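You operate a simulated robot arm through the tools that you are given. There is no shell and no other tool.

You run a simulated two-armed robot. Do the job below in one go: nothing can be reset, and whatever is moved stays where it is left.

TASK
Oil the whole chain and give row 72 three strokes of grease.
Fine: drip knob open while the grey wheel goes right round to its stop, then shut.

The check looks at the end state, three seconds after you hand in, the way a careful person would. Anything else that was tipped, shoved, dropped, spilled or broken makes it a failure.

THE ROBOT
Two 7-joint arms with two-finger grippers on one trunk that stands fixed in place. Base frame: the origin is at the foot of the trunk, x ahead of it, y to its left, z up. Units: m, degrees, N and s.
The left shoulder is at [0.066, 0.216, 1.336], the right one opposite. With the tool pointing down near the work surface each hand reaches from about 0.1 to 0.76 m from the base axis, measured 20 degrees to its own side. Payload 3.43 kg a hand.
The TCP of each hand is the grasp point between the finger pads, 0.02 m short of the fingertips. In the tool frame z runs along the fingers and y along their closing line. The gripper opens to 0.124 m; its body begins 0.093 m behind the TCP.
Orientation is told as [roll, pitch, yaw] about the base's x, y, z axes, in that order, counted from this pose: with the fingers straight down and closing along the base's y, the tool's x points along the base's -x, its y along +y and its z along -z.

THE INTERFACE
- The arms move only by the tool drive_tool. It takes "left_deltas", "right_deltas" or both (then of equal length, played together; a hand with none holds still); each is one flat list of numbers, 7 for each row, row after row: the opening, from 0 (shut) to 1 (fully open), then the shift along the tool's x, y, z in m, then the turn, a rotation vector about the tool's x, y, z in degrees. In form: [fingers, tx, ty, tz, ax, ay, az, fingers, tx, ty, tz, ax, ay, az, ...]. A call has 1 to 20 rows; each row shifts and turns the commanded pose from where the row before left it, along the tool's axes as they then stand. Rows are played at 5 a second. More than 0.05 m and 8.6 degrees between two rows, or a gripper value outside its range, and nothing of the call is played. A pose out of reach is approached as far as the arm can. The call stops where the force on the tool passes 90 N (or 10 N more than at its start, if that is more) or the arm is blocked; 0.2 s more then pass. The fingers move at their own pace (about 0.072 m/s each) and stop on an object; they squeeze with about 24 N. The grip force told is the motor's: it shows also when the fingers shut on nothing. Time passes only in rows, and 0.2 s behind the last, so rows that do not move let the fingers close. The reply holds the time, the measured pose of the TCP, the force on the tool along the base axes, the opening and the grip force, in the units named above and with some noise, with the torque about the TCP (base axes, N m) and any sound that the robot's microphone picked up.
- Cameras (640 x 400 px; columns grow to the right, rows downward): "scene" is now at [0.1803, -0.0488, 1.5214]; the picture's right is [-0.59, -0.81, 0.00], its down [-0.41, 0.30, -0.86] and it looks along [0.70, -0.51, -0.51] (base axes); focal length 244 px, centre (320, 200). "left" rides on the left gripper at [0.082, -0.014, -0.14] in its tool frame; the picture's right is [0.17, 0.99, 0.00], its down [-0.83, 0.14, -0.54] and it looks along [-0.53, 0.09, 0.84] (tool axes); focal length 243 px, centre (320, 200). "right" rides on the right gripper at [0.082, 0.014, -0.14] in its tool frame; the picture's right is [-0.17, 0.99, 0.00], its down [-0.83, -0.14, -0.54] and it looks along [-0.53, -0.09, 0.84] (tool axes); focal length 243 px, centre (320, 200). There is no depth. A picture from a camera that has moved, and an enlarged one, comes with that camera's place and axes in the base frame and with its lens. The place of the scene camera against the robot may be out by one fixed shift of up to 0.012 m in any direction.
- camera(camera): a new picture of that camera. The clock stands still meanwhile.
- move_column(by): moves the trunk up (or, below 0, down) by that many m; the arms and the scene camera ride with it, the base frame stays. It gives what a move gives, with no picture.
- aim_head(pan, tilt): turns the head with the scene camera to pan (to the left, within 80 degrees either way) and tilt (down, from -29 to 69), counted from straight ahead of the robot (the tilt from the chest, where the trunk bows). It gives what a move gives.
- zoom(camera, box): a new picture of the part [left, top, right, bottom] of that camera's present view, enlarged. The clock stands still meanwhile.
- sign_off(): hands the job in; it is judged then, once.

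Nothing tells you positions but the pictures and the camera data. Unless the task says otherwise, let go and move clear before handing in.

The tools are called after ">>>" as name(argument=value, ...) on one line, values as JSON. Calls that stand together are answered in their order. drive_tool: Moves the arms, as the interface text tells. Its arguments: {"type":"object","properties":{"left_deltas":{"type":"array"},"right_deltas":{"type":"array"}},"required":[]} The other tools are called the same way: move_column (by) moves the trunk up or down; aim_head (pan, tilt) turns the head that bears the scene camera; camera (camera) takes a picture; zoom (camera, box) takes an enlarged picture of a part of a camera's view; sign_off () hands the job in.

At the start:

```text
time: 0.0
left_eef_pos: [0.35, -0.0565, 1.3506]
left_orientation: [0.0, 0.0, 0.0]
left_ft_force: [1.0, -0.3, -0.5]
left_wrist_torque: [-0.01, 0.03, 0.02]
left_opening: 0.124
left_finger_force: 0.0
right_eef_pos: [0.3237, -0.3973, 1.401]
right_orientation: [-0.1, -0.1, 0.1]
right_ft_force: [-0.2, -0.3, -0.1]
right_wrist_torque: [0.02, -0.03, -0.01]
right_opening: 0.1241
right_finger_force: 0.1
trunk travel left (down, up): [-0.489, 0.102]
head pan, tilt (commanded): [-36.2, 30.5]
```

scene: 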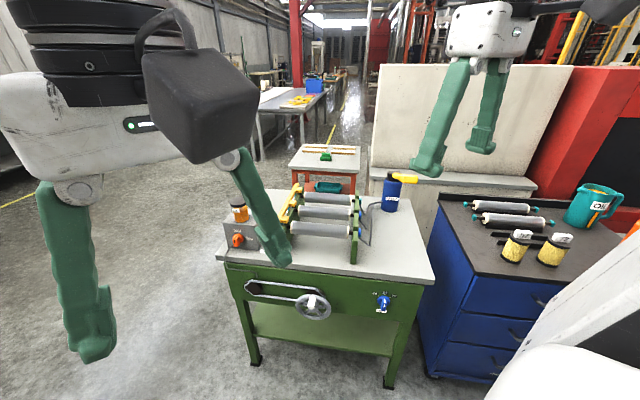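
right: 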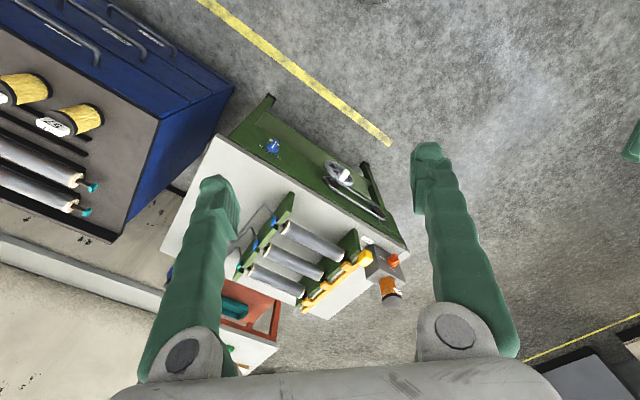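
left: 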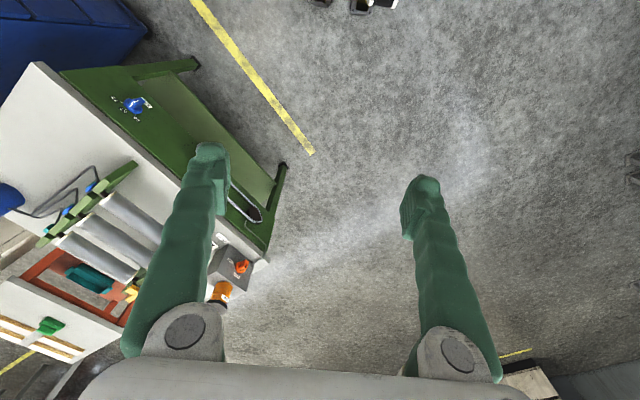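

I see a green-framed bench with three rollers, a yellow chain, an orange drip cup, a grey wheel and a blue knob, plus a blue cabinet with cans and spare rollers. I'll look closer at the details before moving anything.

>>> zoom(camera="scene", box=[210, 170, 370, 270])

>>> zoom(camera="scene", box=[230, 260, 430, 385])

>>> zoom(camera="scene", box=[330, 160, 450, 235])

>>> zoom(camera="scene", box=[440, 170, 640, 295])

>>> zoom(camera="right", box=[170, 120, 420, 320])

```text
4.00 times, centred on (290, 220) of scene
camera zoom: at [0.1803, -0.0488, 1.5214], right [-0.59, -0.81, 0.0], down [-0.41, 0.3, -0.86], along [0.7, -0.51, -0.51], focal length 978 px, centre (440, 120)
```

zoom: 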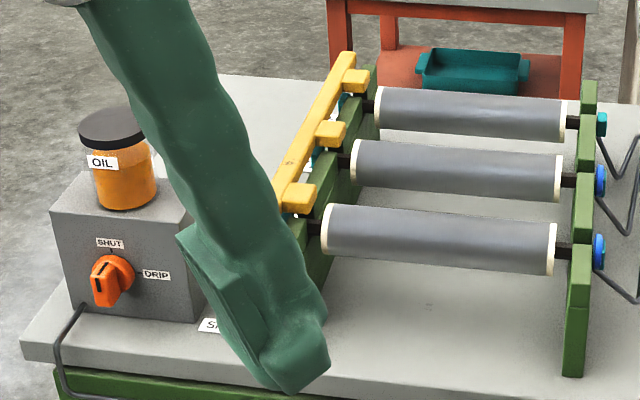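

```text
3.20 times, centred on (330, 322) of scene
camera zoom: at [0.1803, -0.0488, 1.5214], right [-0.59, -0.81, 0.0], down [-0.41, 0.3, -0.86], along [0.7, -0.51, -0.51], focal length 782 px, centre (288, -192)
```

zoom: 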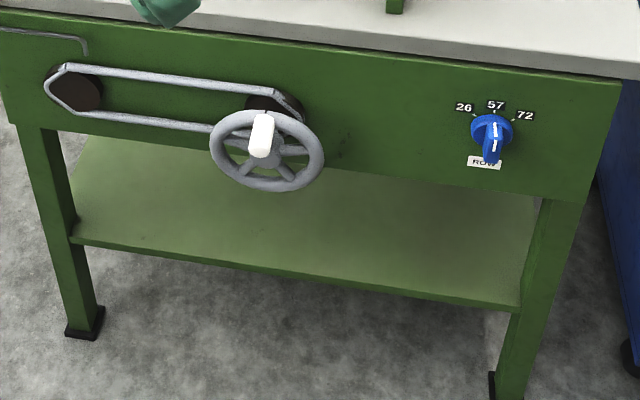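

```text
5.33 times, centred on (390, 198) of scene
camera zoom: at [0.1803, -0.0488, 1.5214], right [-0.59, -0.81, 0.0], down [-0.41, 0.3, -0.86], along [0.7, -0.51, -0.51], focal length 1303 px, centre (-53, 213)
```

zoom: 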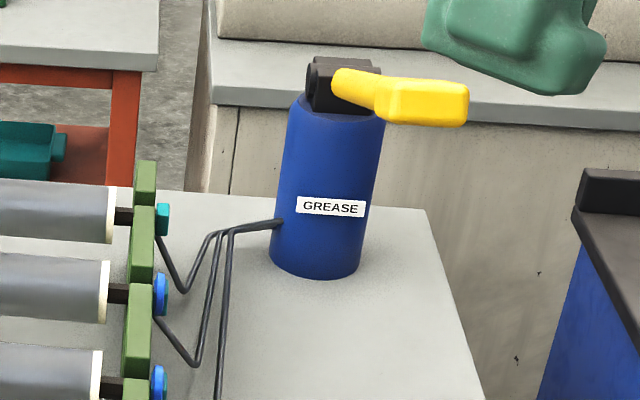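

```text
3.20 times, centred on (540, 232) of scene
camera zoom: at [0.1803, -0.0488, 1.5214], right [-0.59, -0.81, 0.0], down [-0.41, 0.3, -0.86], along [0.7, -0.51, -0.51], focal length 782 px, centre (-384, 96)
```

zoom: 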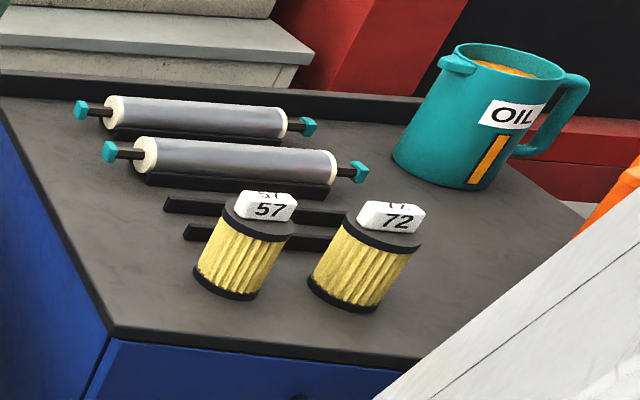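

```text
2.00 times, centred on (295, 220) of right
camera zoom: at [0.2427, -0.3841, 1.5407], right [0.17, 0.99, 0.0], down [0.83, -0.14, 0.54], along [0.53, -0.09, -0.84], focal length 485 px, centre (370, 160)
```

zoom: 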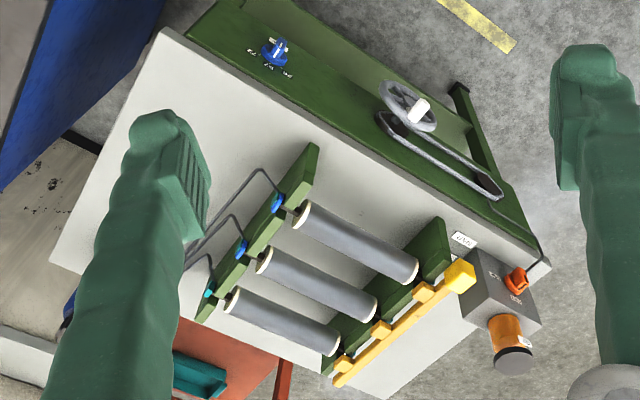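

The left hand is hiding the sign beside the yellow bar, so I'm moving it to its own side for a clear view of the bench.

>>> drive_tool(left_deltas=[1, 0, 0.05, 0, 0, 0, 0, 1, 0, 0.05, 0, 0, 0, 0, 1, 0, 0.05, 0, 0, 0, 0, 1, 0, 0.05, 0, 0, 0, 0, 1, 0, 0.05, 0, 0, 0, 0, 1, 0, 0.05, 0, 0, 0, 0])

>>> camera(camera="scene")

>>> zoom(camera="scene", box=[210, 170, 370, 270])

>>> zoom(camera="scene", box=[350, 270, 430, 320])

>>> zoom(camera="scene", box=[230, 260, 350, 335])

>>> zoom(camera="scene", box=[280, 130, 380, 193])

```text
time: 1.4
left_eef_pos: [0.322, 0.2211, 1.3172]
left_orientation: [-0.1, -0.1, 0.1]
left_ft_force: [-1.2, 0.0, -0.3]
left_wrist_torque: [-0.05, 0.01, 0.03]
left_opening: 0.124
left_finger_force: 0.1
left hand out of reach, approached as far as the arm can: row 4, 5, 6
right_eef_pos: [0.3234, -0.3951, 1.4013]
right_orientation: [0.0, -0.1, 0.0]
right_ft_force: [0.5, 0.3, 0.4]
right_wrist_torque: [-0.05, -0.03, 0.01]
right_opening: 0.124
right_finger_force: 0.0
trunk travel left (down, up): [-0.489, 0.102]
head pan, tilt (commanded): [-36.2, 30.5]
```

```text
taken
camera scene: at [0.1799, -0.0472, 1.5215], right [-0.59, -0.81, 0.0], down [-0.41, 0.3, -0.86], along [0.7, -0.51, -0.51], focal length 244 px, centre (320, 200)
```

scene: 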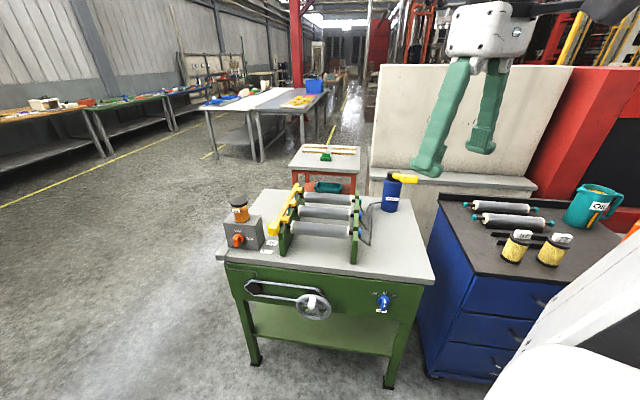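

```text
4.00 times, centred on (290, 220) of scene
camera zoom: at [0.1799, -0.0472, 1.5215], right [-0.59, -0.81, 0.0], down [-0.41, 0.3, -0.86], along [0.7, -0.51, -0.51], focal length 978 px, centre (440, 120)
```

zoom: 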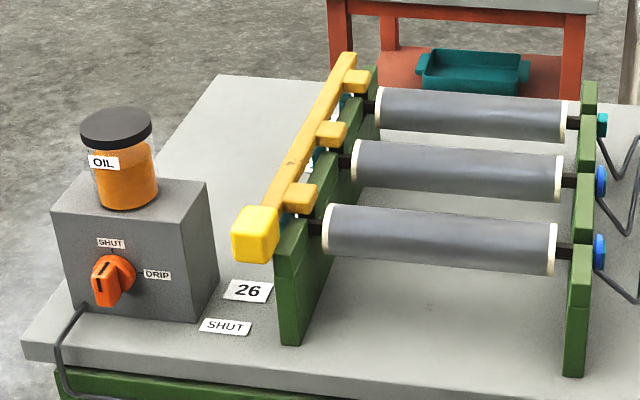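

```text
8.00 times, centred on (390, 295) of scene
camera zoom: at [0.1799, -0.0472, 1.5215], right [-0.59, -0.81, 0.0], down [-0.41, 0.3, -0.86], along [0.7, -0.51, -0.51], focal length 1955 px, centre (-240, -560)
```

zoom: 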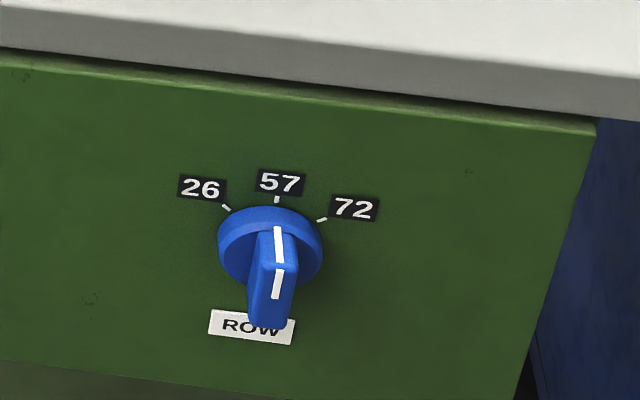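

```text
5.33 times, centred on (290, 298) of scene
camera zoom: at [0.1799, -0.0472, 1.5215], right [-0.59, -0.81, 0.0], down [-0.41, 0.3, -0.86], along [0.7, -0.51, -0.51], focal length 1303 px, centre (480, -320)
```

zoom: 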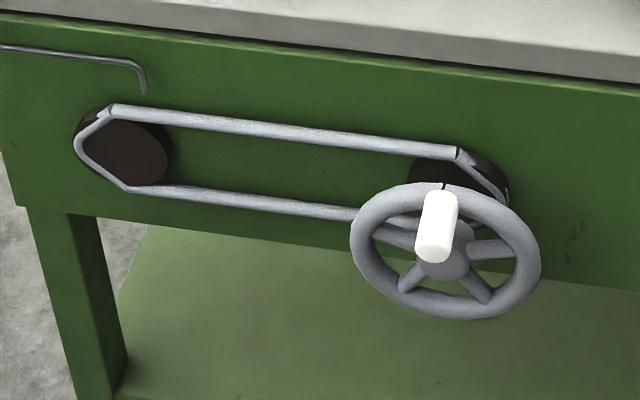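

```text
6.35 times, centred on (330, 162) of scene
camera zoom: at [0.1799, -0.0472, 1.5215], right [-0.59, -0.81, 0.0], down [-0.41, 0.3, -0.86], along [0.7, -0.51, -0.51], focal length 1552 px, centre (256, 444)
```

zoom: 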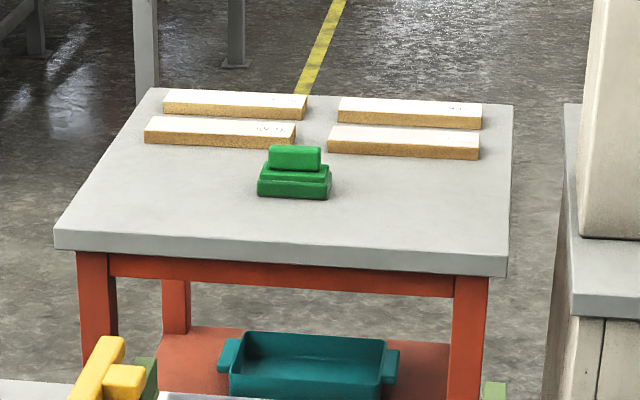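

The selector is on 57 and the drip knob is on SHUT. The wheel's white crank handle is at the top, and the bench face is turned about 45° to the robot. I'm lowering the trunk so the arms are nearer working height, then looking again.

>>> move_column(by=-0.18)

>>> camera(camera="scene")

>>> camera(camera="right")

>>> zoom(camera="scene", box=[200, 130, 360, 230])

>>> zoom(camera="scene", box=[230, 210, 430, 335])

>>> zoom(camera="scene", box=[350, 110, 510, 210])

```text
time: 3.4
left_eef_pos: [0.3479, 0.2181, 1.0926]
left_orientation: [0.0, 10.9, 0.0]
left_ft_force: [-0.5, 0.2, -0.2]
left_wrist_torque: [0.02, -0.01, -0.01]
left_opening: 0.1241
left_finger_force: 0.1
right_eef_pos: [0.3247, -0.398, 1.2218]
right_orientation: [-0.1, 0.0, 0.0]
right_ft_force: [-0.6, 0.5, 0.3]
right_wrist_torque: [0.03, 0.02, -0.03]
right_opening: 0.124
right_finger_force: 0.0
trunk travel left (down, up): [-0.309, 0.282]
head pan, tilt (commanded): [-36.2, 30.5]
```

```text
taken
camera scene: at [0.2335, -0.0488, 1.3349], right [-0.59, -0.81, 0.0], down [-0.41, 0.3, -0.86], along [0.7, -0.51, -0.51], focal length 244 px, centre (320, 200)
```

scene: 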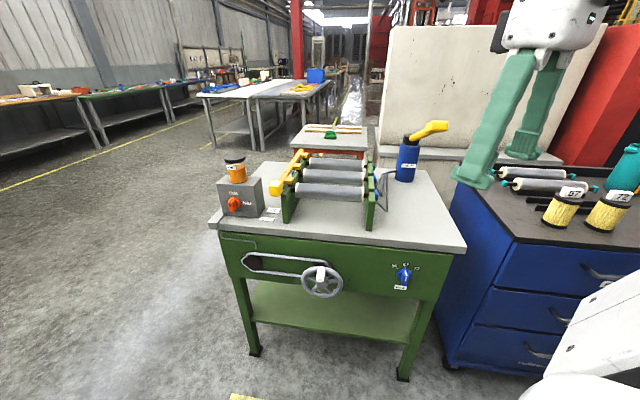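

```text
taken
camera right: at [0.2423, -0.3841, 1.3609], right [0.17, 0.99, 0.0], down [0.83, -0.14, 0.54], along [0.53, -0.09, -0.84], focal length 243 px, centre (320, 200)
```

right: 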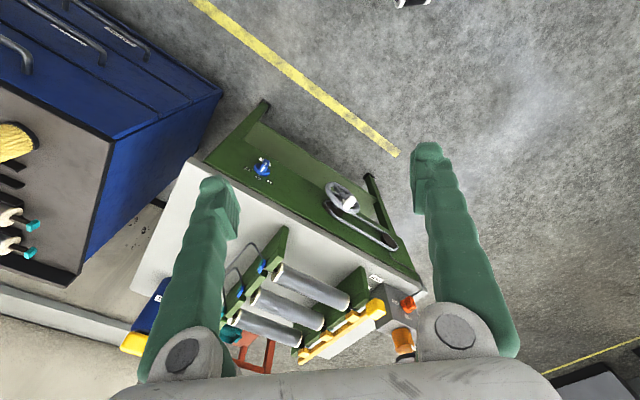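

```text
4.00 times, centred on (280, 180) of scene
camera zoom: at [0.2335, -0.0488, 1.3349], right [-0.59, -0.81, 0.0], down [-0.41, 0.3, -0.86], along [0.7, -0.51, -0.51], focal length 978 px, centre (480, 280)
```

zoom: 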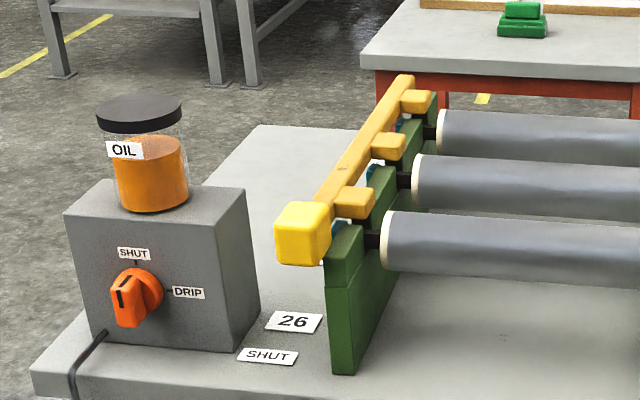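

```text
3.20 times, centred on (330, 272) of scene
camera zoom: at [0.2335, -0.0488, 1.3349], right [-0.59, -0.81, 0.0], down [-0.41, 0.3, -0.86], along [0.7, -0.51, -0.51], focal length 782 px, centre (288, -32)
```

zoom: 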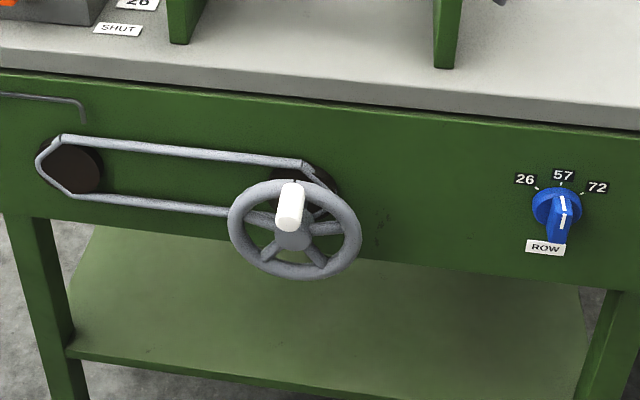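

```text
4.00 times, centred on (430, 160) of scene
camera zoom: at [0.2335, -0.0488, 1.3349], right [-0.59, -0.81, 0.0], down [-0.41, 0.3, -0.86], along [0.7, -0.51, -0.51], focal length 978 px, centre (-120, 360)
```

zoom: 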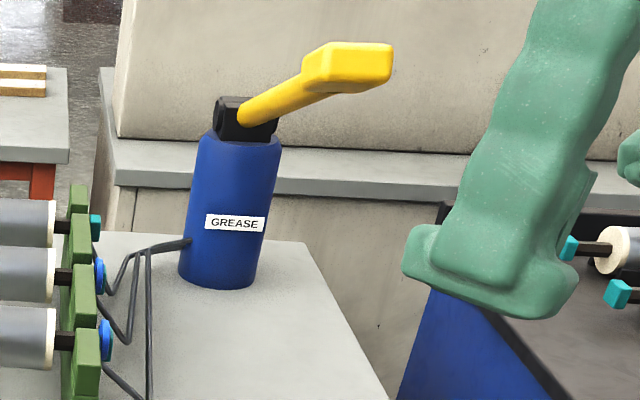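

By comparing the two trunk heights, I put the bench top at about z 0.86. The row knob is near (0.50, -0.57, 0.74), the crank handle near (0.625, -0.34, 0.79), the drip knob near (0.95, -0.22, 0.91), and the lever tip near (0.61, -0.75, 1.16). I'll bring the right hand down in front of the row knob first, with the fingers turning towards the panel.

>>> drive_tool(right_deltas=[0.6, 0, 0, 0.05, 0, 0, 7.5, 0.6, 0, 0, 0.05, 0, 0, 7.5, 0.6, 0, 0, 0.05, 0, 0, 7.5, 0.6, 0, 0, 0.05, 0, 0, 7.5, 0.6, 0, 0, 0.05, 0, 0, 7.5, 0.6, 0, 0, 0.05, 0, 0, 7.5])

>>> camera(camera="scene")

>>> camera(camera="right")

```text
time: 4.8
left_eef_pos: [0.3493, 0.2179, 1.0928]
left_orientation: [0.1, 10.9, -0.1]
left_ft_force: [-0.2, -0.2, -0.1]
left_wrist_torque: [0.03, 0.0, 0.01]
left_opening: 0.1238
left_finger_force: 0.2
right_eef_pos: [0.2631, -0.5312, 0.9582]
right_orientation: [0.1, 0.1, -45.1]
right_ft_force: [0.3, 0.1, -0.1]
right_wrist_torque: [0.04, -0.01, 0.01]
right_opening: 0.0741
right_finger_force: 0.0
right hand out of reach, approached as far as the arm can: row 3, 4, 5, 6
trunk travel left (down, up): [-0.309, 0.282]
head pan, tilt (commanded): [-36.2, 30.5]
```

```text
taken
camera scene: at [0.2342, -0.0493, 1.3347], right [-0.59, -0.81, 0.0], down [-0.41, 0.3, -0.86], along [0.69, -0.51, -0.51], focal length 244 px, centre (320, 200)
```

scene: 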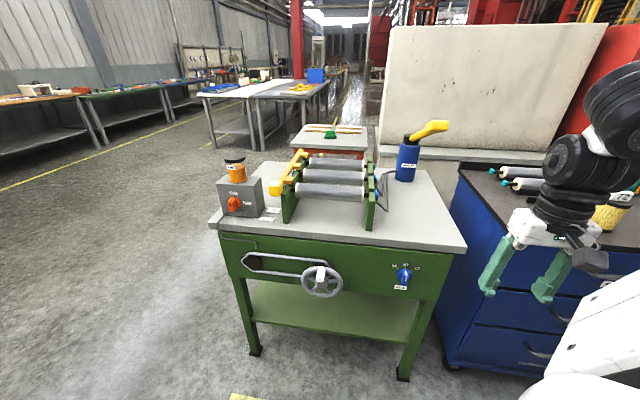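

```text
taken
camera right: at [0.2152, -0.4641, 1.098], right [0.81, 0.58, 0.0], down [0.49, -0.69, 0.54], along [0.31, -0.44, -0.84], focal length 243 px, centre (320, 200)
```

right: 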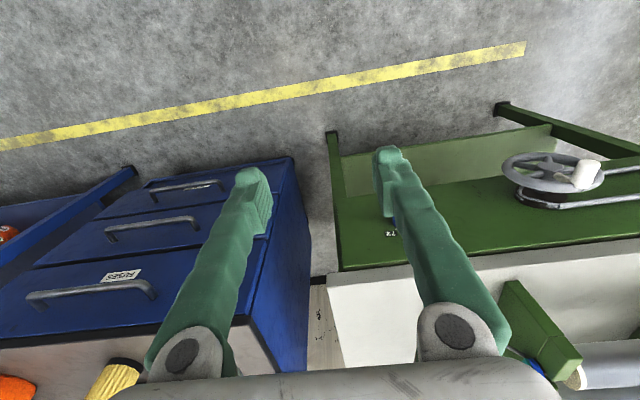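

The right arm is too folded with its fingers down this low, so it drifted sideways. Pitching the fingers towards the panel while moving out should bring it back into reach, and the path stays in front of the bench and cabinet faces.

>>> drive_tool(right_deltas=[0.6, -0.013, 0, 0.0164, 0, -8.18, 0, 0.6, -0.0106, 0, 0.0181, 0, -8.18, 0, 0.6, -0.0079, 0, 0.0194, 0, -8.18, 0, 0.6, -0.005, 0, 0.0203, 0, -8.18, 0, 0.6, -0.002, 0, 0.0208, 0, -8.18, 0, 0.6, 0.0009, 0, 0.0209, 0, -8.18, 0, 0.6, 0.0039, 0, 0.0205, 0, -8.18, 0, 0.6, 0.0068, 0, 0.0198, 0, -8.18, 0, 0.6, 0.0095, 0, 0.0186, 0, -8.18, 0, 0.6, 0.012, 0, 0.0171, 0, -8.18, 0, 0.6, 0.0143, 0, 0.0152, 0, -8.2, 0])

>>> camera(camera="scene")

>>> camera(camera="right")

```text
time: 6.9
left_eef_pos: [0.3436, 0.222, 1.0949]
left_orientation: [-0.2, 10.8, -0.1]
left_ft_force: [0.0, -0.1, -0.1]
left_wrist_torque: [0.04, 0.03, 0.04]
left_opening: 0.124
left_finger_force: 0.0
right_eef_pos: [0.3804, -0.7231, 0.8302]
right_orientation: [-12.2, -71.3, -29.8]
right_ft_force: [-41.4, 35.5, 33.9]
right_wrist_torque: [0.23, -1.36, 2.36]
right_opening: 0.0734
right_finger_force: 0.2
right hand out of reach, approached as far as the arm can: row 1, 2, 3, 4, 5, 8, 9, 10
trunk travel left (down, up): [-0.309, 0.282]
head pan, tilt (commanded): [-36.2, 30.5]
stopped in row 10 (right hand): the force on the tool passed its limit at 110 N (the readings are from after the stop); the commanded pose is now the measured one
```

```text
taken
camera scene: at [0.2289, -0.0435, 1.3362], right [-0.59, -0.81, 0.0], down [-0.41, 0.3, -0.86], along [0.7, -0.51, -0.5], focal length 244 px, centre (320, 200)
```

scene: 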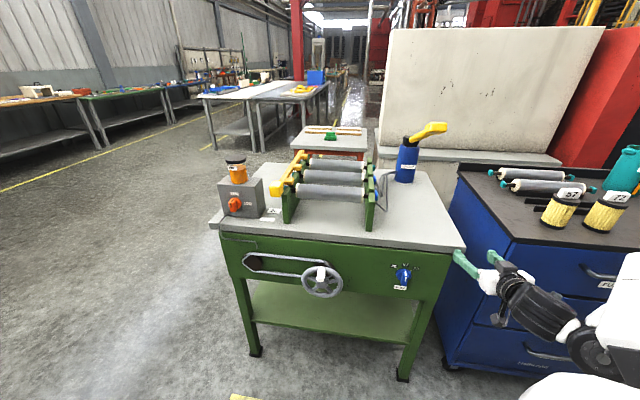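

```text
taken
camera right: at [0.2696, -0.6112, 0.7959], right [0.7, 0.71, 0.09], down [-0.24, 0.11, 0.97], along [0.68, -0.69, 0.24], focal length 243 px, centre (320, 200)
```

right: 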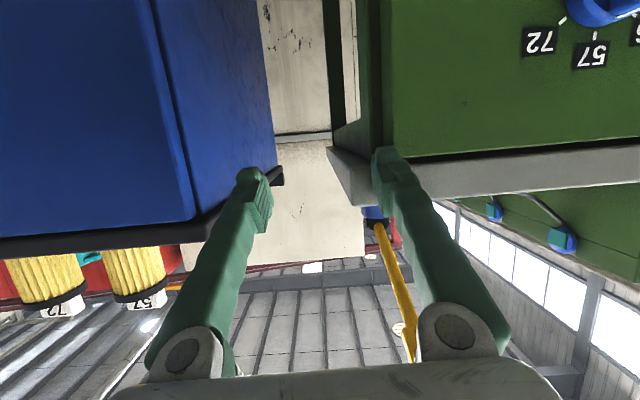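

The left finger of the right hand bumped the bench's front right edge. The bench still looks in place, so I'm backing straight off.

>>> drive_tool(right_deltas=[0.6, 0, 0, -0.02, 0, 0, 0, 0.6, 0, 0, -0.03, 0, 0, 0, 0.6, 0, 0, -0.03, 0, 0, 0, 0.6, 0, 0, -0.03, 0, 0, 0])

>>> camera(camera="scene")

>>> camera(camera="right")

```text
time: 7.9
left_eef_pos: [0.3465, 0.2181, 1.0931]
left_orientation: [0.0, 10.9, 0.0]
left_ft_force: [0.0, 0.8, -0.9]
left_wrist_torque: [-0.02, -0.04, 0.0]
left_opening: 0.124
left_finger_force: 0.0
right_eef_pos: [0.3164, -0.6941, 0.8867]
right_orientation: [-13.0, -70.8, -29.0]
right_ft_force: [-0.2, 0.1, 0.1]
right_wrist_torque: [0.02, -0.03, -0.02]
right_opening: 0.0746
right_finger_force: 0.0
right hand out of reach, approached as far as the arm can: row 2, 3, 4
trunk travel left (down, up): [-0.309, 0.282]
head pan, tilt (commanded): [-36.2, 30.5]
```

```text
taken
camera scene: at [0.2325, -0.0473, 1.3351], right [-0.59, -0.81, 0.0], down [-0.41, 0.3, -0.86], along [0.7, -0.51, -0.51], focal length 244 px, centre (320, 200)
```

scene: 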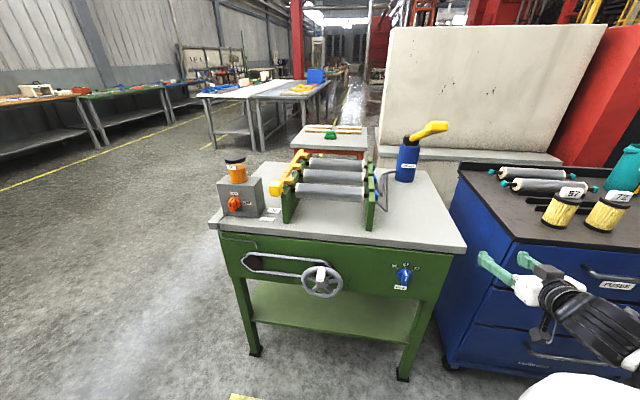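

```text
taken
camera right: at [0.2049, -0.5816, 0.8534], right [0.7, 0.71, 0.08], down [-0.23, 0.11, 0.97], along [0.68, -0.69, 0.24], focal length 243 px, centre (320, 200)
```

right: 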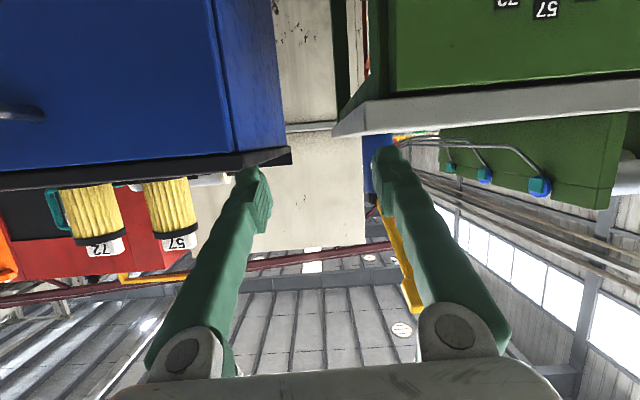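

The hand is free and the bench has not moved. I'm panning the head to see how the right arm is folded before choosing a better route.

>>> aim_head(pan=-60, tilt=45)

>>> camera(camera="scene")

```text
time: 8.8
left_eef_pos: [0.3483, 0.2177, 1.0927]
left_orientation: [0.0, 10.9, 0.0]
left_ft_force: [0.2, -0.1, -0.2]
left_wrist_torque: [0.0, 0.0, 0.0]
left_opening: 0.1239
left_finger_force: 0.0
right_eef_pos: [0.3183, -0.6955, 0.8859]
right_orientation: [-12.9, -70.7, -29.1]
right_ft_force: [-1.1, 0.1, 0.3]
right_wrist_torque: [0.0, -0.01, -0.02]
right_opening: 0.0745
right_finger_force: 0.0
trunk travel left (down, up): [-0.309, 0.282]
head pan, tilt (commanded): [-60.0, 45.0]
```

```text
taken
camera scene: at [0.2016, -0.0658, 1.313], right [-0.87, -0.5, 0.0], down [-0.35, 0.61, -0.71], along [0.35, -0.61, -0.71], focal length 244 px, centre (320, 200)
```

scene: 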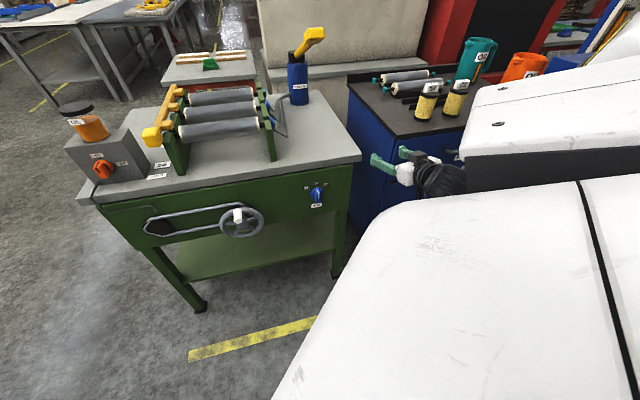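

The torso hides the elbow, but the hand is clear. I'm raising the trunk partway so the right arm isn't so folded for these low controls.

>>> move_column(by=0.1)

>>> aim_head(pan=-45, tilt=35)

>>> camera(camera="scene")

```text
time: 10.1
left_eef_pos: [0.3389, 0.2168, 1.2062]
left_orientation: [0.0, 6.6, 0.1]
left_ft_force: [-0.3, 0.1, 0.1]
left_wrist_torque: [-0.02, 0.03, 0.0]
left_opening: 0.1239
left_finger_force: 0.0
right_eef_pos: [0.317, -0.6954, 0.985]
right_orientation: [-13.2, -70.9, -28.9]
right_ft_force: [0.8, 0.2, 0.5]
right_wrist_torque: [0.01, 0.0, -0.02]
right_opening: 0.0743
right_finger_force: 0.1
trunk travel left (down, up): [-0.409, 0.182]
head pan, tilt (commanded): [-60.0, 45.0]
```

```text
time: 10.9
left_eef_pos: [0.3381, 0.2173, 1.206]
left_orientation: [0.0, 6.7, 0.2]
left_ft_force: [0.3, -0.2, -0.1]
left_wrist_torque: [0.01, 0.01, -0.01]
left_opening: 0.1241
left_finger_force: 0.1
right_eef_pos: [0.3174, -0.696, 0.9841]
right_orientation: [-13.2, -70.7, -28.9]
right_ft_force: [0.1, 1.2, 1.4]
right_wrist_torque: [0.01, 0.05, -0.02]
right_opening: 0.0743
right_finger_force: 0.1
trunk travel left (down, up): [-0.409, 0.182]
head pan, tilt (commanded): [-45.0, 35.0]
```

```text
taken
camera scene: at [0.1991, -0.0578, 1.4264], right [-0.71, -0.71, 0.0], down [-0.41, 0.41, -0.82], along [0.58, -0.58, -0.57], focal length 244 px, centre (320, 200)
```

scene: 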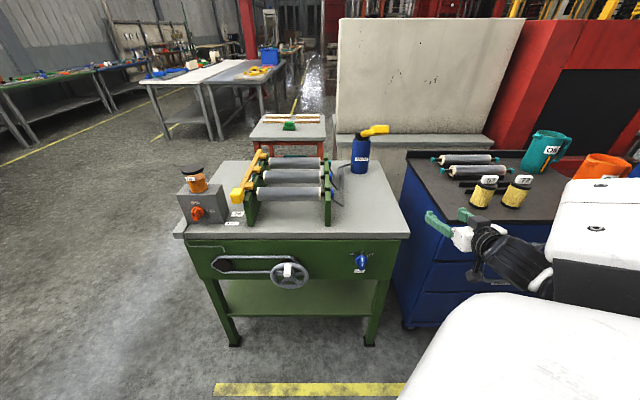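

The head now faces the bench squarely. I'm moving the right hand left and back, to just in front of the panel and still above knob height.

>>> drive_tool(right_deltas=[0.6, 0.0117, 0.0317, -0.021, 0, 0, 0, 0.6, 0.0117, 0.0317, -0.021, 0, 0, 0, 0.6, 0.0117, 0.0317, -0.021, 0, 0, 0, 0.6, 0.0117, 0.0317, -0.021, 0, 0, 0, 0.6, 0.0117, 0.0317, -0.021, 0, 0, 0])

>>> camera(camera="scene")

```text
time: 12.1
left_eef_pos: [0.3383, 0.2165, 1.2067]
left_orientation: [0.1, 6.6, 0.1]
left_ft_force: [0.1, -0.6, 0.8]
left_wrist_torque: [-0.03, 0.0, -0.04]
left_opening: 0.124
left_finger_force: 0.1
right_eef_pos: [0.3392, -0.6751, 1.0035]
right_orientation: [-12.9, -70.6, -29.0]
right_ft_force: [0.8, -0.2, 0.9]
right_wrist_torque: [-0.02, 0.02, -0.03]
right_opening: 0.0744
right_finger_force: 0.0
right hand out of reach, approached as far as the arm can: row 1, 2, 3, 4, 5
trunk travel left (down, up): [-0.409, 0.182]
head pan, tilt (commanded): [-45.0, 35.0]
```

```text
taken
camera scene: at [0.1994, -0.0578, 1.4265], right [-0.71, -0.71, 0.0], down [-0.41, 0.41, -0.82], along [0.58, -0.58, -0.57], focal length 244 px, centre (320, 200)
```

scene: 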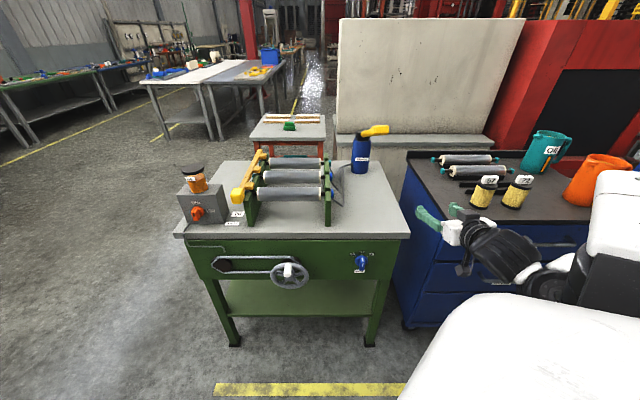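

The arm can't bring the hand left in this elbow-out posture. I'm lifting the hand high over the bench front with the fingers level, so the elbow can settle, and will come down from there.

>>> drive_tool(right_deltas=[0.6, -0.0405, -0.0034, -0.0138, 0, 0, 0, 0.6, -0.0405, -0.0034, -0.0138, 0, 0, 0, 0.6, -0.0405, -0.0034, -0.0138, 0, 0, 0, 0.6, -0.0405, -0.0034, -0.0138, 0, 0, 0, 0.6, -0.0405, -0.0034, -0.0138, 0, 0, 0, 0.6, -0.0405, -0.0034, -0.0138, 0, 0, 0, 0.6, -0.0405, -0.0034, -0.0138, 0, 0, 0])

>>> camera(camera="scene")

```text
time: 13.9
left_eef_pos: [0.3409, 0.2165, 1.2062]
left_orientation: [0.0, 6.8, 0.1]
left_ft_force: [0.4, -0.3, -0.5]
left_wrist_torque: [0.02, 0.04, -0.04]
left_opening: 0.1237
left_finger_force: 0.0
right_eef_pos: [0.3776, -0.7174, 1.3006]
right_orientation: [74.4, -79.8, -114.8]
right_ft_force: [-0.1, -0.7, -0.1]
right_wrist_torque: [-0.02, -0.02, -0.01]
right_opening: 0.0747
right_finger_force: 0.1
right hand out of reach, approached as far as the arm can: row 1, 2, 3, 4, 5, 6
trunk travel left (down, up): [-0.409, 0.182]
head pan, tilt (commanded): [-45.0, 35.0]
stopped in row 7 (right hand): the arm was blocked; the commanded pose is now the measured one
```

```text
taken
camera scene: at [0.2027, -0.0592, 1.4258], right [-0.71, -0.71, 0.0], down [-0.41, 0.41, -0.82], along [0.58, -0.58, -0.58], focal length 244 px, centre (320, 200)
```

scene: 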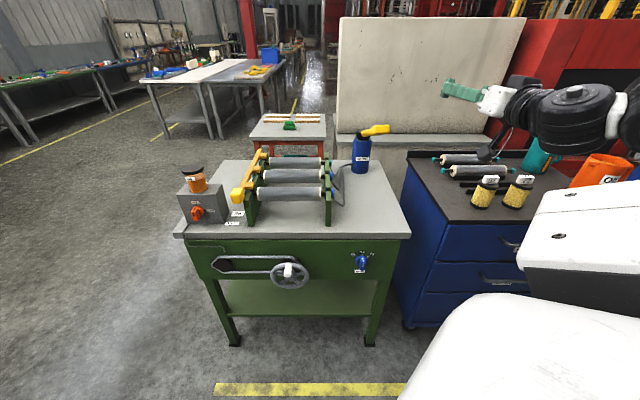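

The arm is raised but the elbow is still out, so this arm prefers a downward-tilted hand. I'm pitching the right hand back to fingers-down while sliding it left, high above the bench front.

>>> drive_tool(right_deltas=[0.6, 0, 0.03, 0, 0, 8.2, 0, 0.6, 0, 0.03, 0, 0, 8.2, 0, 0.6, 0, 0.03, 0, 0, 8.2, 0, 0.6, 0, 0.03, 0, 0, 8.2, 0, 0.6, 0, 0.03, 0, 0, 8.2, 0, 0.6, 0, 0.03, 0, 0, 8.2, 0, 0.6, 0, 0.03, 0, 0, 8.2, 0, 0.6, 0, 0.03, 0, 0, 8.2, 0, 0.6, 0, 0.03, 0, 0, 8.2, 0, 0.6, 0, 0.03, 0, 0, 8.2, 0])

>>> camera(camera="scene")

```text
time: 16.1
left_eef_pos: [0.3401, 0.2157, 1.2061]
left_orientation: [0.1, 6.7, 0.1]
left_ft_force: [0.5, -0.8, 0.4]
left_wrist_torque: [0.0, 0.02, -0.04]
left_opening: 0.124
left_finger_force: 0.1
right_eef_pos: [0.5586, -0.4908, 1.3314]
right_orientation: [10.2, -5.3, -41.4]
right_ft_force: [-0.1, 0.3, -1.0]
right_wrist_torque: [0.05, 0.06, 0.04]
right_opening: 0.0744
right_finger_force: 0.0
right hand out of reach, approached as far as the arm can: row 10
trunk travel left (down, up): [-0.409, 0.182]
head pan, tilt (commanded): [-45.0, 35.0]
```

```text
taken
camera scene: at [0.2017, -0.0591, 1.426], right [-0.71, -0.71, 0.0], down [-0.41, 0.41, -0.82], along [0.58, -0.58, -0.58], focal length 244 px, centre (320, 200)
```

scene: 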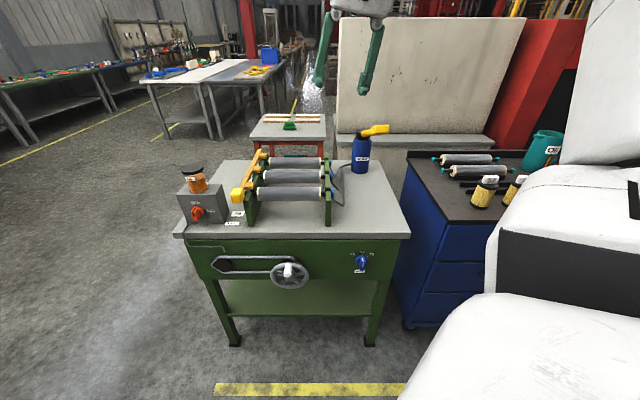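

The right hand is back to fingers-down above the bench front. I'm raising the trunk a little above its starting height, then tilting the hand about 45° towards the panel and coming down in front of the row knob.

>>> move_column(by=0.12)

>>> drive_tool(right_deltas=[0.6, 0, 0, 0, 1.89, -6.65, 0, 0.6, 0, 0, 0, 1.89, -6.65, 0, 0.6, 0, 0, 0, 1.89, -6.65, 0, 0.6, 0, 0, 0, 1.89, -6.65, 0, 0.6, 0, 0, 0, 1.89, -6.65, 0, 0.6, 0, 0, 0, 1.89, -6.65, 0])

>>> camera(camera="right")

>>> camera(camera="scene")

```text
time: 17.6
left_eef_pos: [0.3094, 0.2166, 1.3809]
left_orientation: [-0.1, -3.9, 0.3]
left_ft_force: [-0.4, -0.3, -1.0]
left_wrist_torque: [0.0, 0.05, 0.03]
left_opening: 0.1242
left_finger_force: 0.1
right_eef_pos: [0.4968, -0.4898, 1.5495]
right_orientation: [17.7, -13.7, -42.8]
right_ft_force: [-0.2, -0.3, 0.4]
right_wrist_torque: [-0.01, 0.0, 0.01]
right_opening: 0.0744
right_finger_force: 0.0
trunk travel left (down, up): [-0.529, 0.062]
head pan, tilt (commanded): [-45.0, 35.0]
```

```text
time: 19.0
left_eef_pos: [0.3091, 0.2182, 1.3818]
left_orientation: [-0.1, -3.9, 0.4]
left_ft_force: [-0.3, -0.4, 0.0]
left_wrist_torque: [-0.01, 0.01, 0.03]
left_opening: 0.124
left_finger_force: 0.0
right_eef_pos: [0.4746, -0.5239, 1.5774]
right_orientation: [13.3, -45.9, -52.9]
right_ft_force: [0.7, 0.8, 0.5]
right_wrist_torque: [-0.01, 0.01, -0.01]
right_opening: 0.0744
right_finger_force: 0.1
right hand out of reach, approached as far as the arm can: row 4, 5, 6
trunk travel left (down, up): [-0.529, 0.062]
head pan, tilt (commanded): [-45.0, 35.0]
```

```text
taken
camera right: at [0.3653, -0.4106, 1.6159], right [0.74, 0.62, 0.28], down [-0.07, -0.34, 0.94], along [0.67, -0.71, -0.2], focal length 243 px, centre (320, 200)
```

right: 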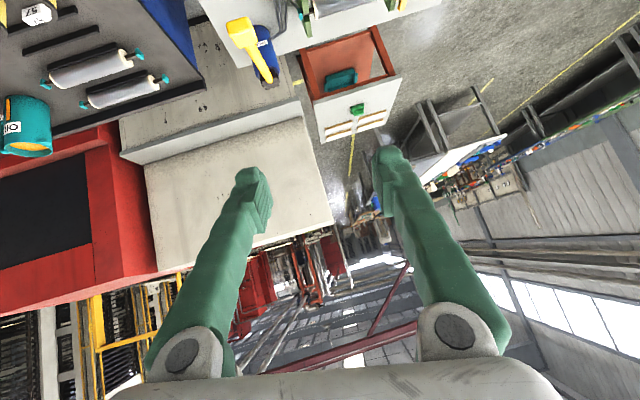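

```text
taken
camera scene: at [0.1442, -0.057, 1.5624], right [-0.71, -0.71, 0.0], down [-0.41, 0.41, -0.82], along [0.58, -0.58, -0.57], focal length 244 px, centre (320, 200)
```

scene: 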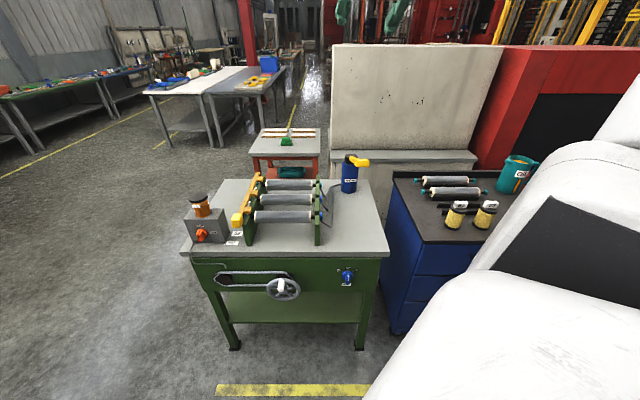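

The trunk is up, and the bench and its parts look undisturbed. I'm bringing the tilted right hand down in front of the panel.

>>> drive_tool(right_deltas=[0.6, 0.0296, -0.0089, 0.0296, 0, 0, 0, 0.6, 0.0296, -0.0089, 0.0296, 0, 0, 0, 0.6, 0.0296, -0.0089, 0.0296, 0, 0, 0, 0.6, 0.0296, -0.0089, 0.0296, 0, 0, 0, 0.6, 0.0296, -0.0089, 0.0296, 0, 0, 0, 0.6, 0.0296, -0.0089, 0.0296, 0, 0, 0, 0.6, 0.0296, -0.0089, 0.0296, 0, 0, 0, 0.6, 0.0296, -0.0089, 0.0296, 0, 0, 0])

>>> camera(camera="scene")

>>> camera(camera="right")

```text
time: 20.8
left_eef_pos: [0.3094, 0.2169, 1.3818]
left_orientation: [0.0, -4.0, 0.3]
left_ft_force: [-0.7, -0.3, -0.2]
left_wrist_torque: [0.02, 0.0, -0.04]
left_opening: 0.1241
left_finger_force: 0.1
right_eef_pos: [0.4437, -0.5711, 1.5212]
right_orientation: [13.4, -45.7, -52.9]
right_ft_force: [0.8, -0.2, -0.6]
right_wrist_torque: [-0.02, -0.03, 0.01]
right_opening: 0.0744
right_finger_force: 0.1
right hand out of reach, approached as far as the arm can: row 1, 2, 3, 4, 5, 6, 7, 8
trunk travel left (down, up): [-0.529, 0.062]
head pan, tilt (commanded): [-45.0, 35.0]
```

```text
taken
camera scene: at [0.1435, -0.058, 1.5625], right [-0.71, -0.71, 0.0], down [-0.41, 0.41, -0.82], along [0.58, -0.58, -0.57], focal length 244 px, centre (320, 200)
```

scene: 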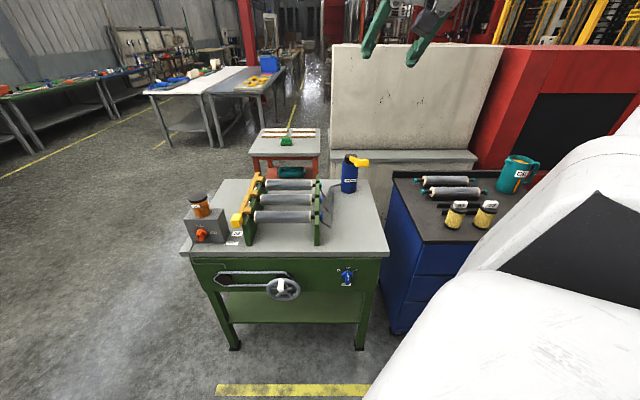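

```text
taken
camera right: at [0.3336, -0.4581, 1.5599], right [0.74, 0.62, 0.28], down [-0.07, -0.34, 0.94], along [0.67, -0.71, -0.2], focal length 243 px, centre (320, 200)
```

right: 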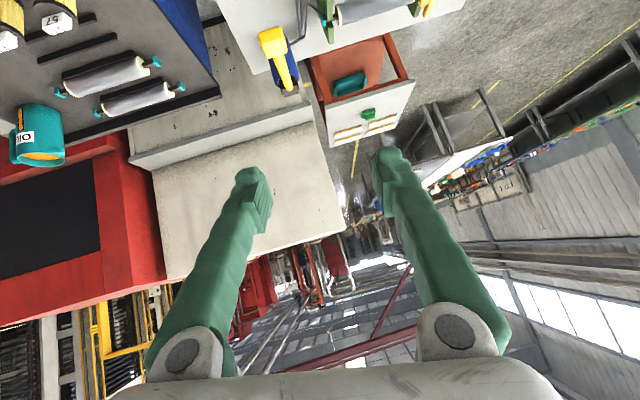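

The right arm is against a joint limit in this pose. Before planning further I want to know the arms' true reach, so I'm levelling the left hand and stretching it forward in the free space left of the bench.

>>> drive_tool(left_deltas=[0.6, -0.04, -0.01, 0, 0, -8.2, 0, 0.6, -0.0396, -0.01, 0.0057, 0, -8.2, 0, 0.6, -0.0384, -0.01, 0.0113, 0, -8.2, 0, 0.6, -0.0364, -0.01, 0.0167, 0, -8.2, 0, 0.6, -0.0336, -0.01, 0.0217, 0, -8.2, 0, 0.6, -0.0302, -0.01, 0.0262, 0, -8.2, 0, 0.6, -0.0261, -0.01, 0.0303, 0, -8.2, 0, 0.6, -0.0216, -0.01, 0.0337, 0, -8.2, 0, 0.6, -0.0165, -0.01, 0.0364, 0, -8.2, 0, 0.6, -0.0112, -0.01, 0.0384, 0, -8.2, 0, 0.6, -0.0056, -0.01, 0.0396, 0, -8, 0])

>>> camera(camera="scene")

>>> camera(camera="left")

```text
time: 23.2
left_eef_pos: [0.748, 0.1061, 1.4139]
left_orientation: [178.9, -85.9, -178.6]
left_ft_force: [1.5, 0.3, -0.3]
left_wrist_torque: [-0.01, 0.02, 0.04]
left_opening: 0.0741
left_finger_force: 0.1
right_eef_pos: [0.4419, -0.5747, 1.5207]
right_orientation: [13.6, -45.7, -53.1]
right_ft_force: [-0.1, -0.7, -0.2]
right_wrist_torque: [0.02, -0.01, 0.03]
right_opening: 0.0743
right_finger_force: 0.0
trunk travel left (down, up): [-0.529, 0.062]
head pan, tilt (commanded): [-45.0, 35.0]
```

```text
taken
camera scene: at [0.1432, -0.0611, 1.5624], right [-0.71, -0.71, 0.0], down [-0.41, 0.41, -0.82], along [0.58, -0.58, -0.57], focal length 244 px, centre (320, 200)
```

scene: 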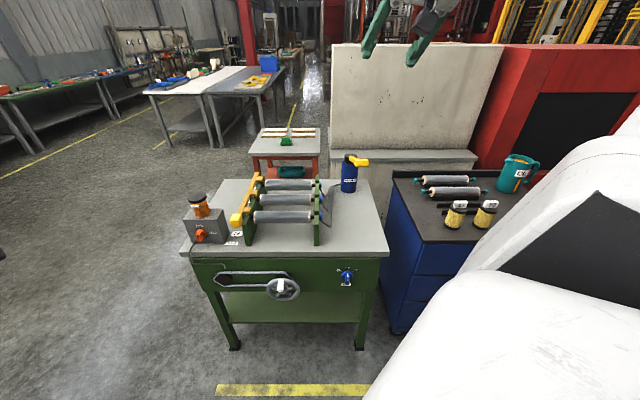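

```text
taken
camera left: at [0.6149, 0.092, 1.321], right [0.01, 0.99, -0.16], down [-0.6, 0.14, 0.79], along [0.8, 0.09, 0.59], focal length 243 px, centre (320, 200)
```

left: 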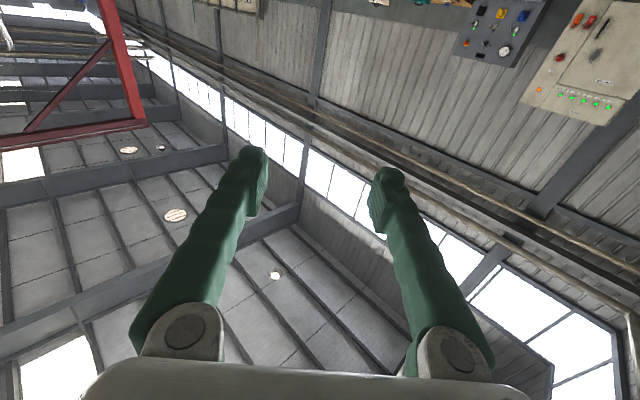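

The left arm levels out easily. I'm stretching it further forward to find its limit.

>>> drive_tool(left_deltas=[0.6, 0, 0, 0.04, 0, 4, 0, 0.6, 0, 0, 0.04, 0, 0, 0, 0.6, 0, 0, 0.04, 0, 0, 0, 0.6, 0, 0, 0.04, 0, 0, 0, 0.6, 0, 0, 0.04, 0, 0, 0])

```text
time: 24.6
left_eef_pos: [0.8492, 0.0981, 1.4147]
left_orientation: [-101.0, -87.8, 104.2]
left_ft_force: [1.0, -0.2, 0.3]
left_wrist_torque: [0.02, -0.04, -0.01]
left_opening: 0.0744
left_finger_force: 0.0
left hand out of reach, approached as far as the arm can: row 2, 3, 4, 5
right_eef_pos: [0.4427, -0.5701, 1.5215]
right_orientation: [13.1, -45.9, -52.9]
right_ft_force: [-0.3, -0.1, 0.3]
right_wrist_torque: [-0.02, -0.02, -0.05]
right_opening: 0.0746
right_finger_force: 0.1
trunk travel left (down, up): [-0.529, 0.062]
head pan, tilt (commanded): [-45.0, 35.0]
stopped in row 5 (left hand): the arm was blocked; the commanded pose is now the measured one
```

Each arm reaches about 0.82 m from its shoulder when straight. From the right shoulder, the row knob and pump lever lie straight along the bench normal, and the drip knob lies straight ahead. I'm levelling the right hand along the bench normal, high up, and stretching it so the elbow unfolds.

>>> drive_tool(right_deltas=[0.6, 0.0018, 0, 0.0318, 0.87, -7.2, -1.35, 0.6, 0.0057, 0, 0.0313, 0.87, -7.2, -1.35, 0.6, 0.0094, 0, 0.0305, 0.87, -7.2, -1.35, 0.6, 0.013, 0, 0.029, 0.87, -7.2, -1.35, 0.6, 0.017, 0, 0.0269, 0.87, -7.2, -1.35, 0.6, 0.0201, 0, 0.0246, 0.87, -7.2, -1.35, 0.6, 0, 0, 0.03, 0, 0, 0, 0.6, 0, 0, 0.03, 0, 0, 0])

>>> camera(camera="scene")

>>> camera(camera="right")

```text
time: 26.4
left_eef_pos: [0.8512, 0.0943, 1.4143]
left_orientation: [-99.1, -87.7, 102.3]
left_ft_force: [-0.7, -1.1, -0.1]
left_wrist_torque: [0.02, -0.01, 0.02]
left_opening: 0.0742
left_finger_force: 0.0
right_eef_pos: [0.5539, -0.7477, 1.3988]
right_orientation: [-7.3, -89.6, -37.8]
right_ft_force: [0.7, 0.3, 0.3]
right_wrist_torque: [-0.02, 0.04, 0.03]
right_opening: 0.0744
right_finger_force: 0.0
right hand out of reach, approached as far as the arm can: row 1, 3, 6
trunk travel left (down, up): [-0.529, 0.062]
head pan, tilt (commanded): [-45.0, 35.0]
```

```text
taken
camera scene: at [0.1459, -0.0593, 1.5621], right [-0.71, -0.71, 0.0], down [-0.41, 0.41, -0.82], along [0.58, -0.58, -0.57], focal length 244 px, centre (320, 200)
```

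scene: 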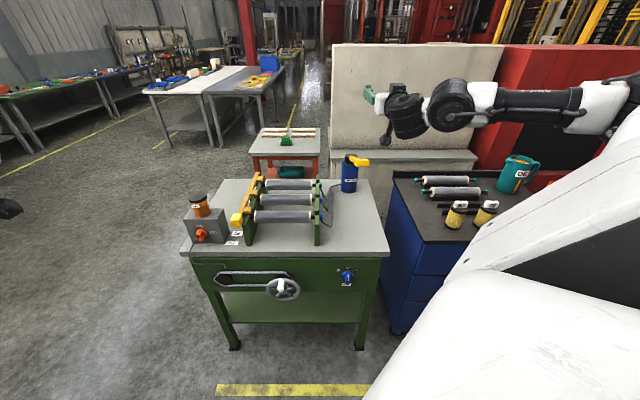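

```text
taken
camera right: at [0.4652, -0.6388, 1.3178], right [0.7, 0.7, 0.16], down [-0.48, 0.28, 0.83], along [0.53, -0.66, 0.53], focal length 243 px, centre (320, 200)
```

right: 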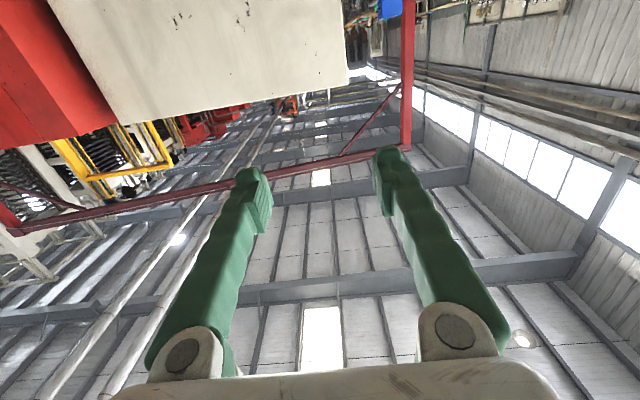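

The elbow is still out to the right. I'm straightening the arm along the bench normal, then rolling the tool while it's straight so the upper arm turns and the elbow can drop.

>>> drive_tool(right_deltas=[0.6, 0, 0.02, 0.03, 0, 0, 0, 0.6, 0, 0.02, 0.03, 0, 0, 0, 0.6, 0, 0.01, 0.03, 0, 0, 0])

>>> camera(camera="scene")

```text
time: 27.2
left_eef_pos: [0.8501, 0.0966, 1.4149]
left_orientation: [-100.7, -87.7, 103.8]
left_ft_force: [0.8, 0.0, 0.3]
left_wrist_torque: [0.01, -0.01, -0.01]
left_opening: 0.0745
left_finger_force: 0.0
right_eef_pos: [0.6504, -0.7741, 1.402]
right_orientation: [4.7, -89.7, -50.0]
right_ft_force: [0.2, -0.5, 0.5]
right_wrist_torque: [0.01, -0.01, -0.04]
right_opening: 0.0746
right_finger_force: 0.1
trunk travel left (down, up): [-0.529, 0.062]
head pan, tilt (commanded): [-45.0, 35.0]
```

```text
taken
camera scene: at [0.1438, -0.057, 1.5625], right [-0.71, -0.71, 0.0], down [-0.41, 0.41, -0.82], along [0.58, -0.58, -0.57], focal length 244 px, centre (320, 200)
```

scene: 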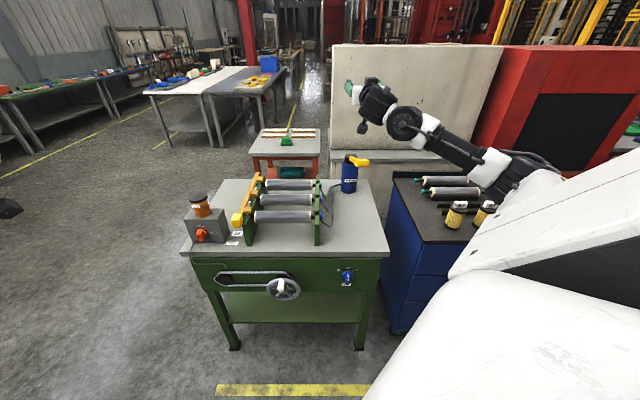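

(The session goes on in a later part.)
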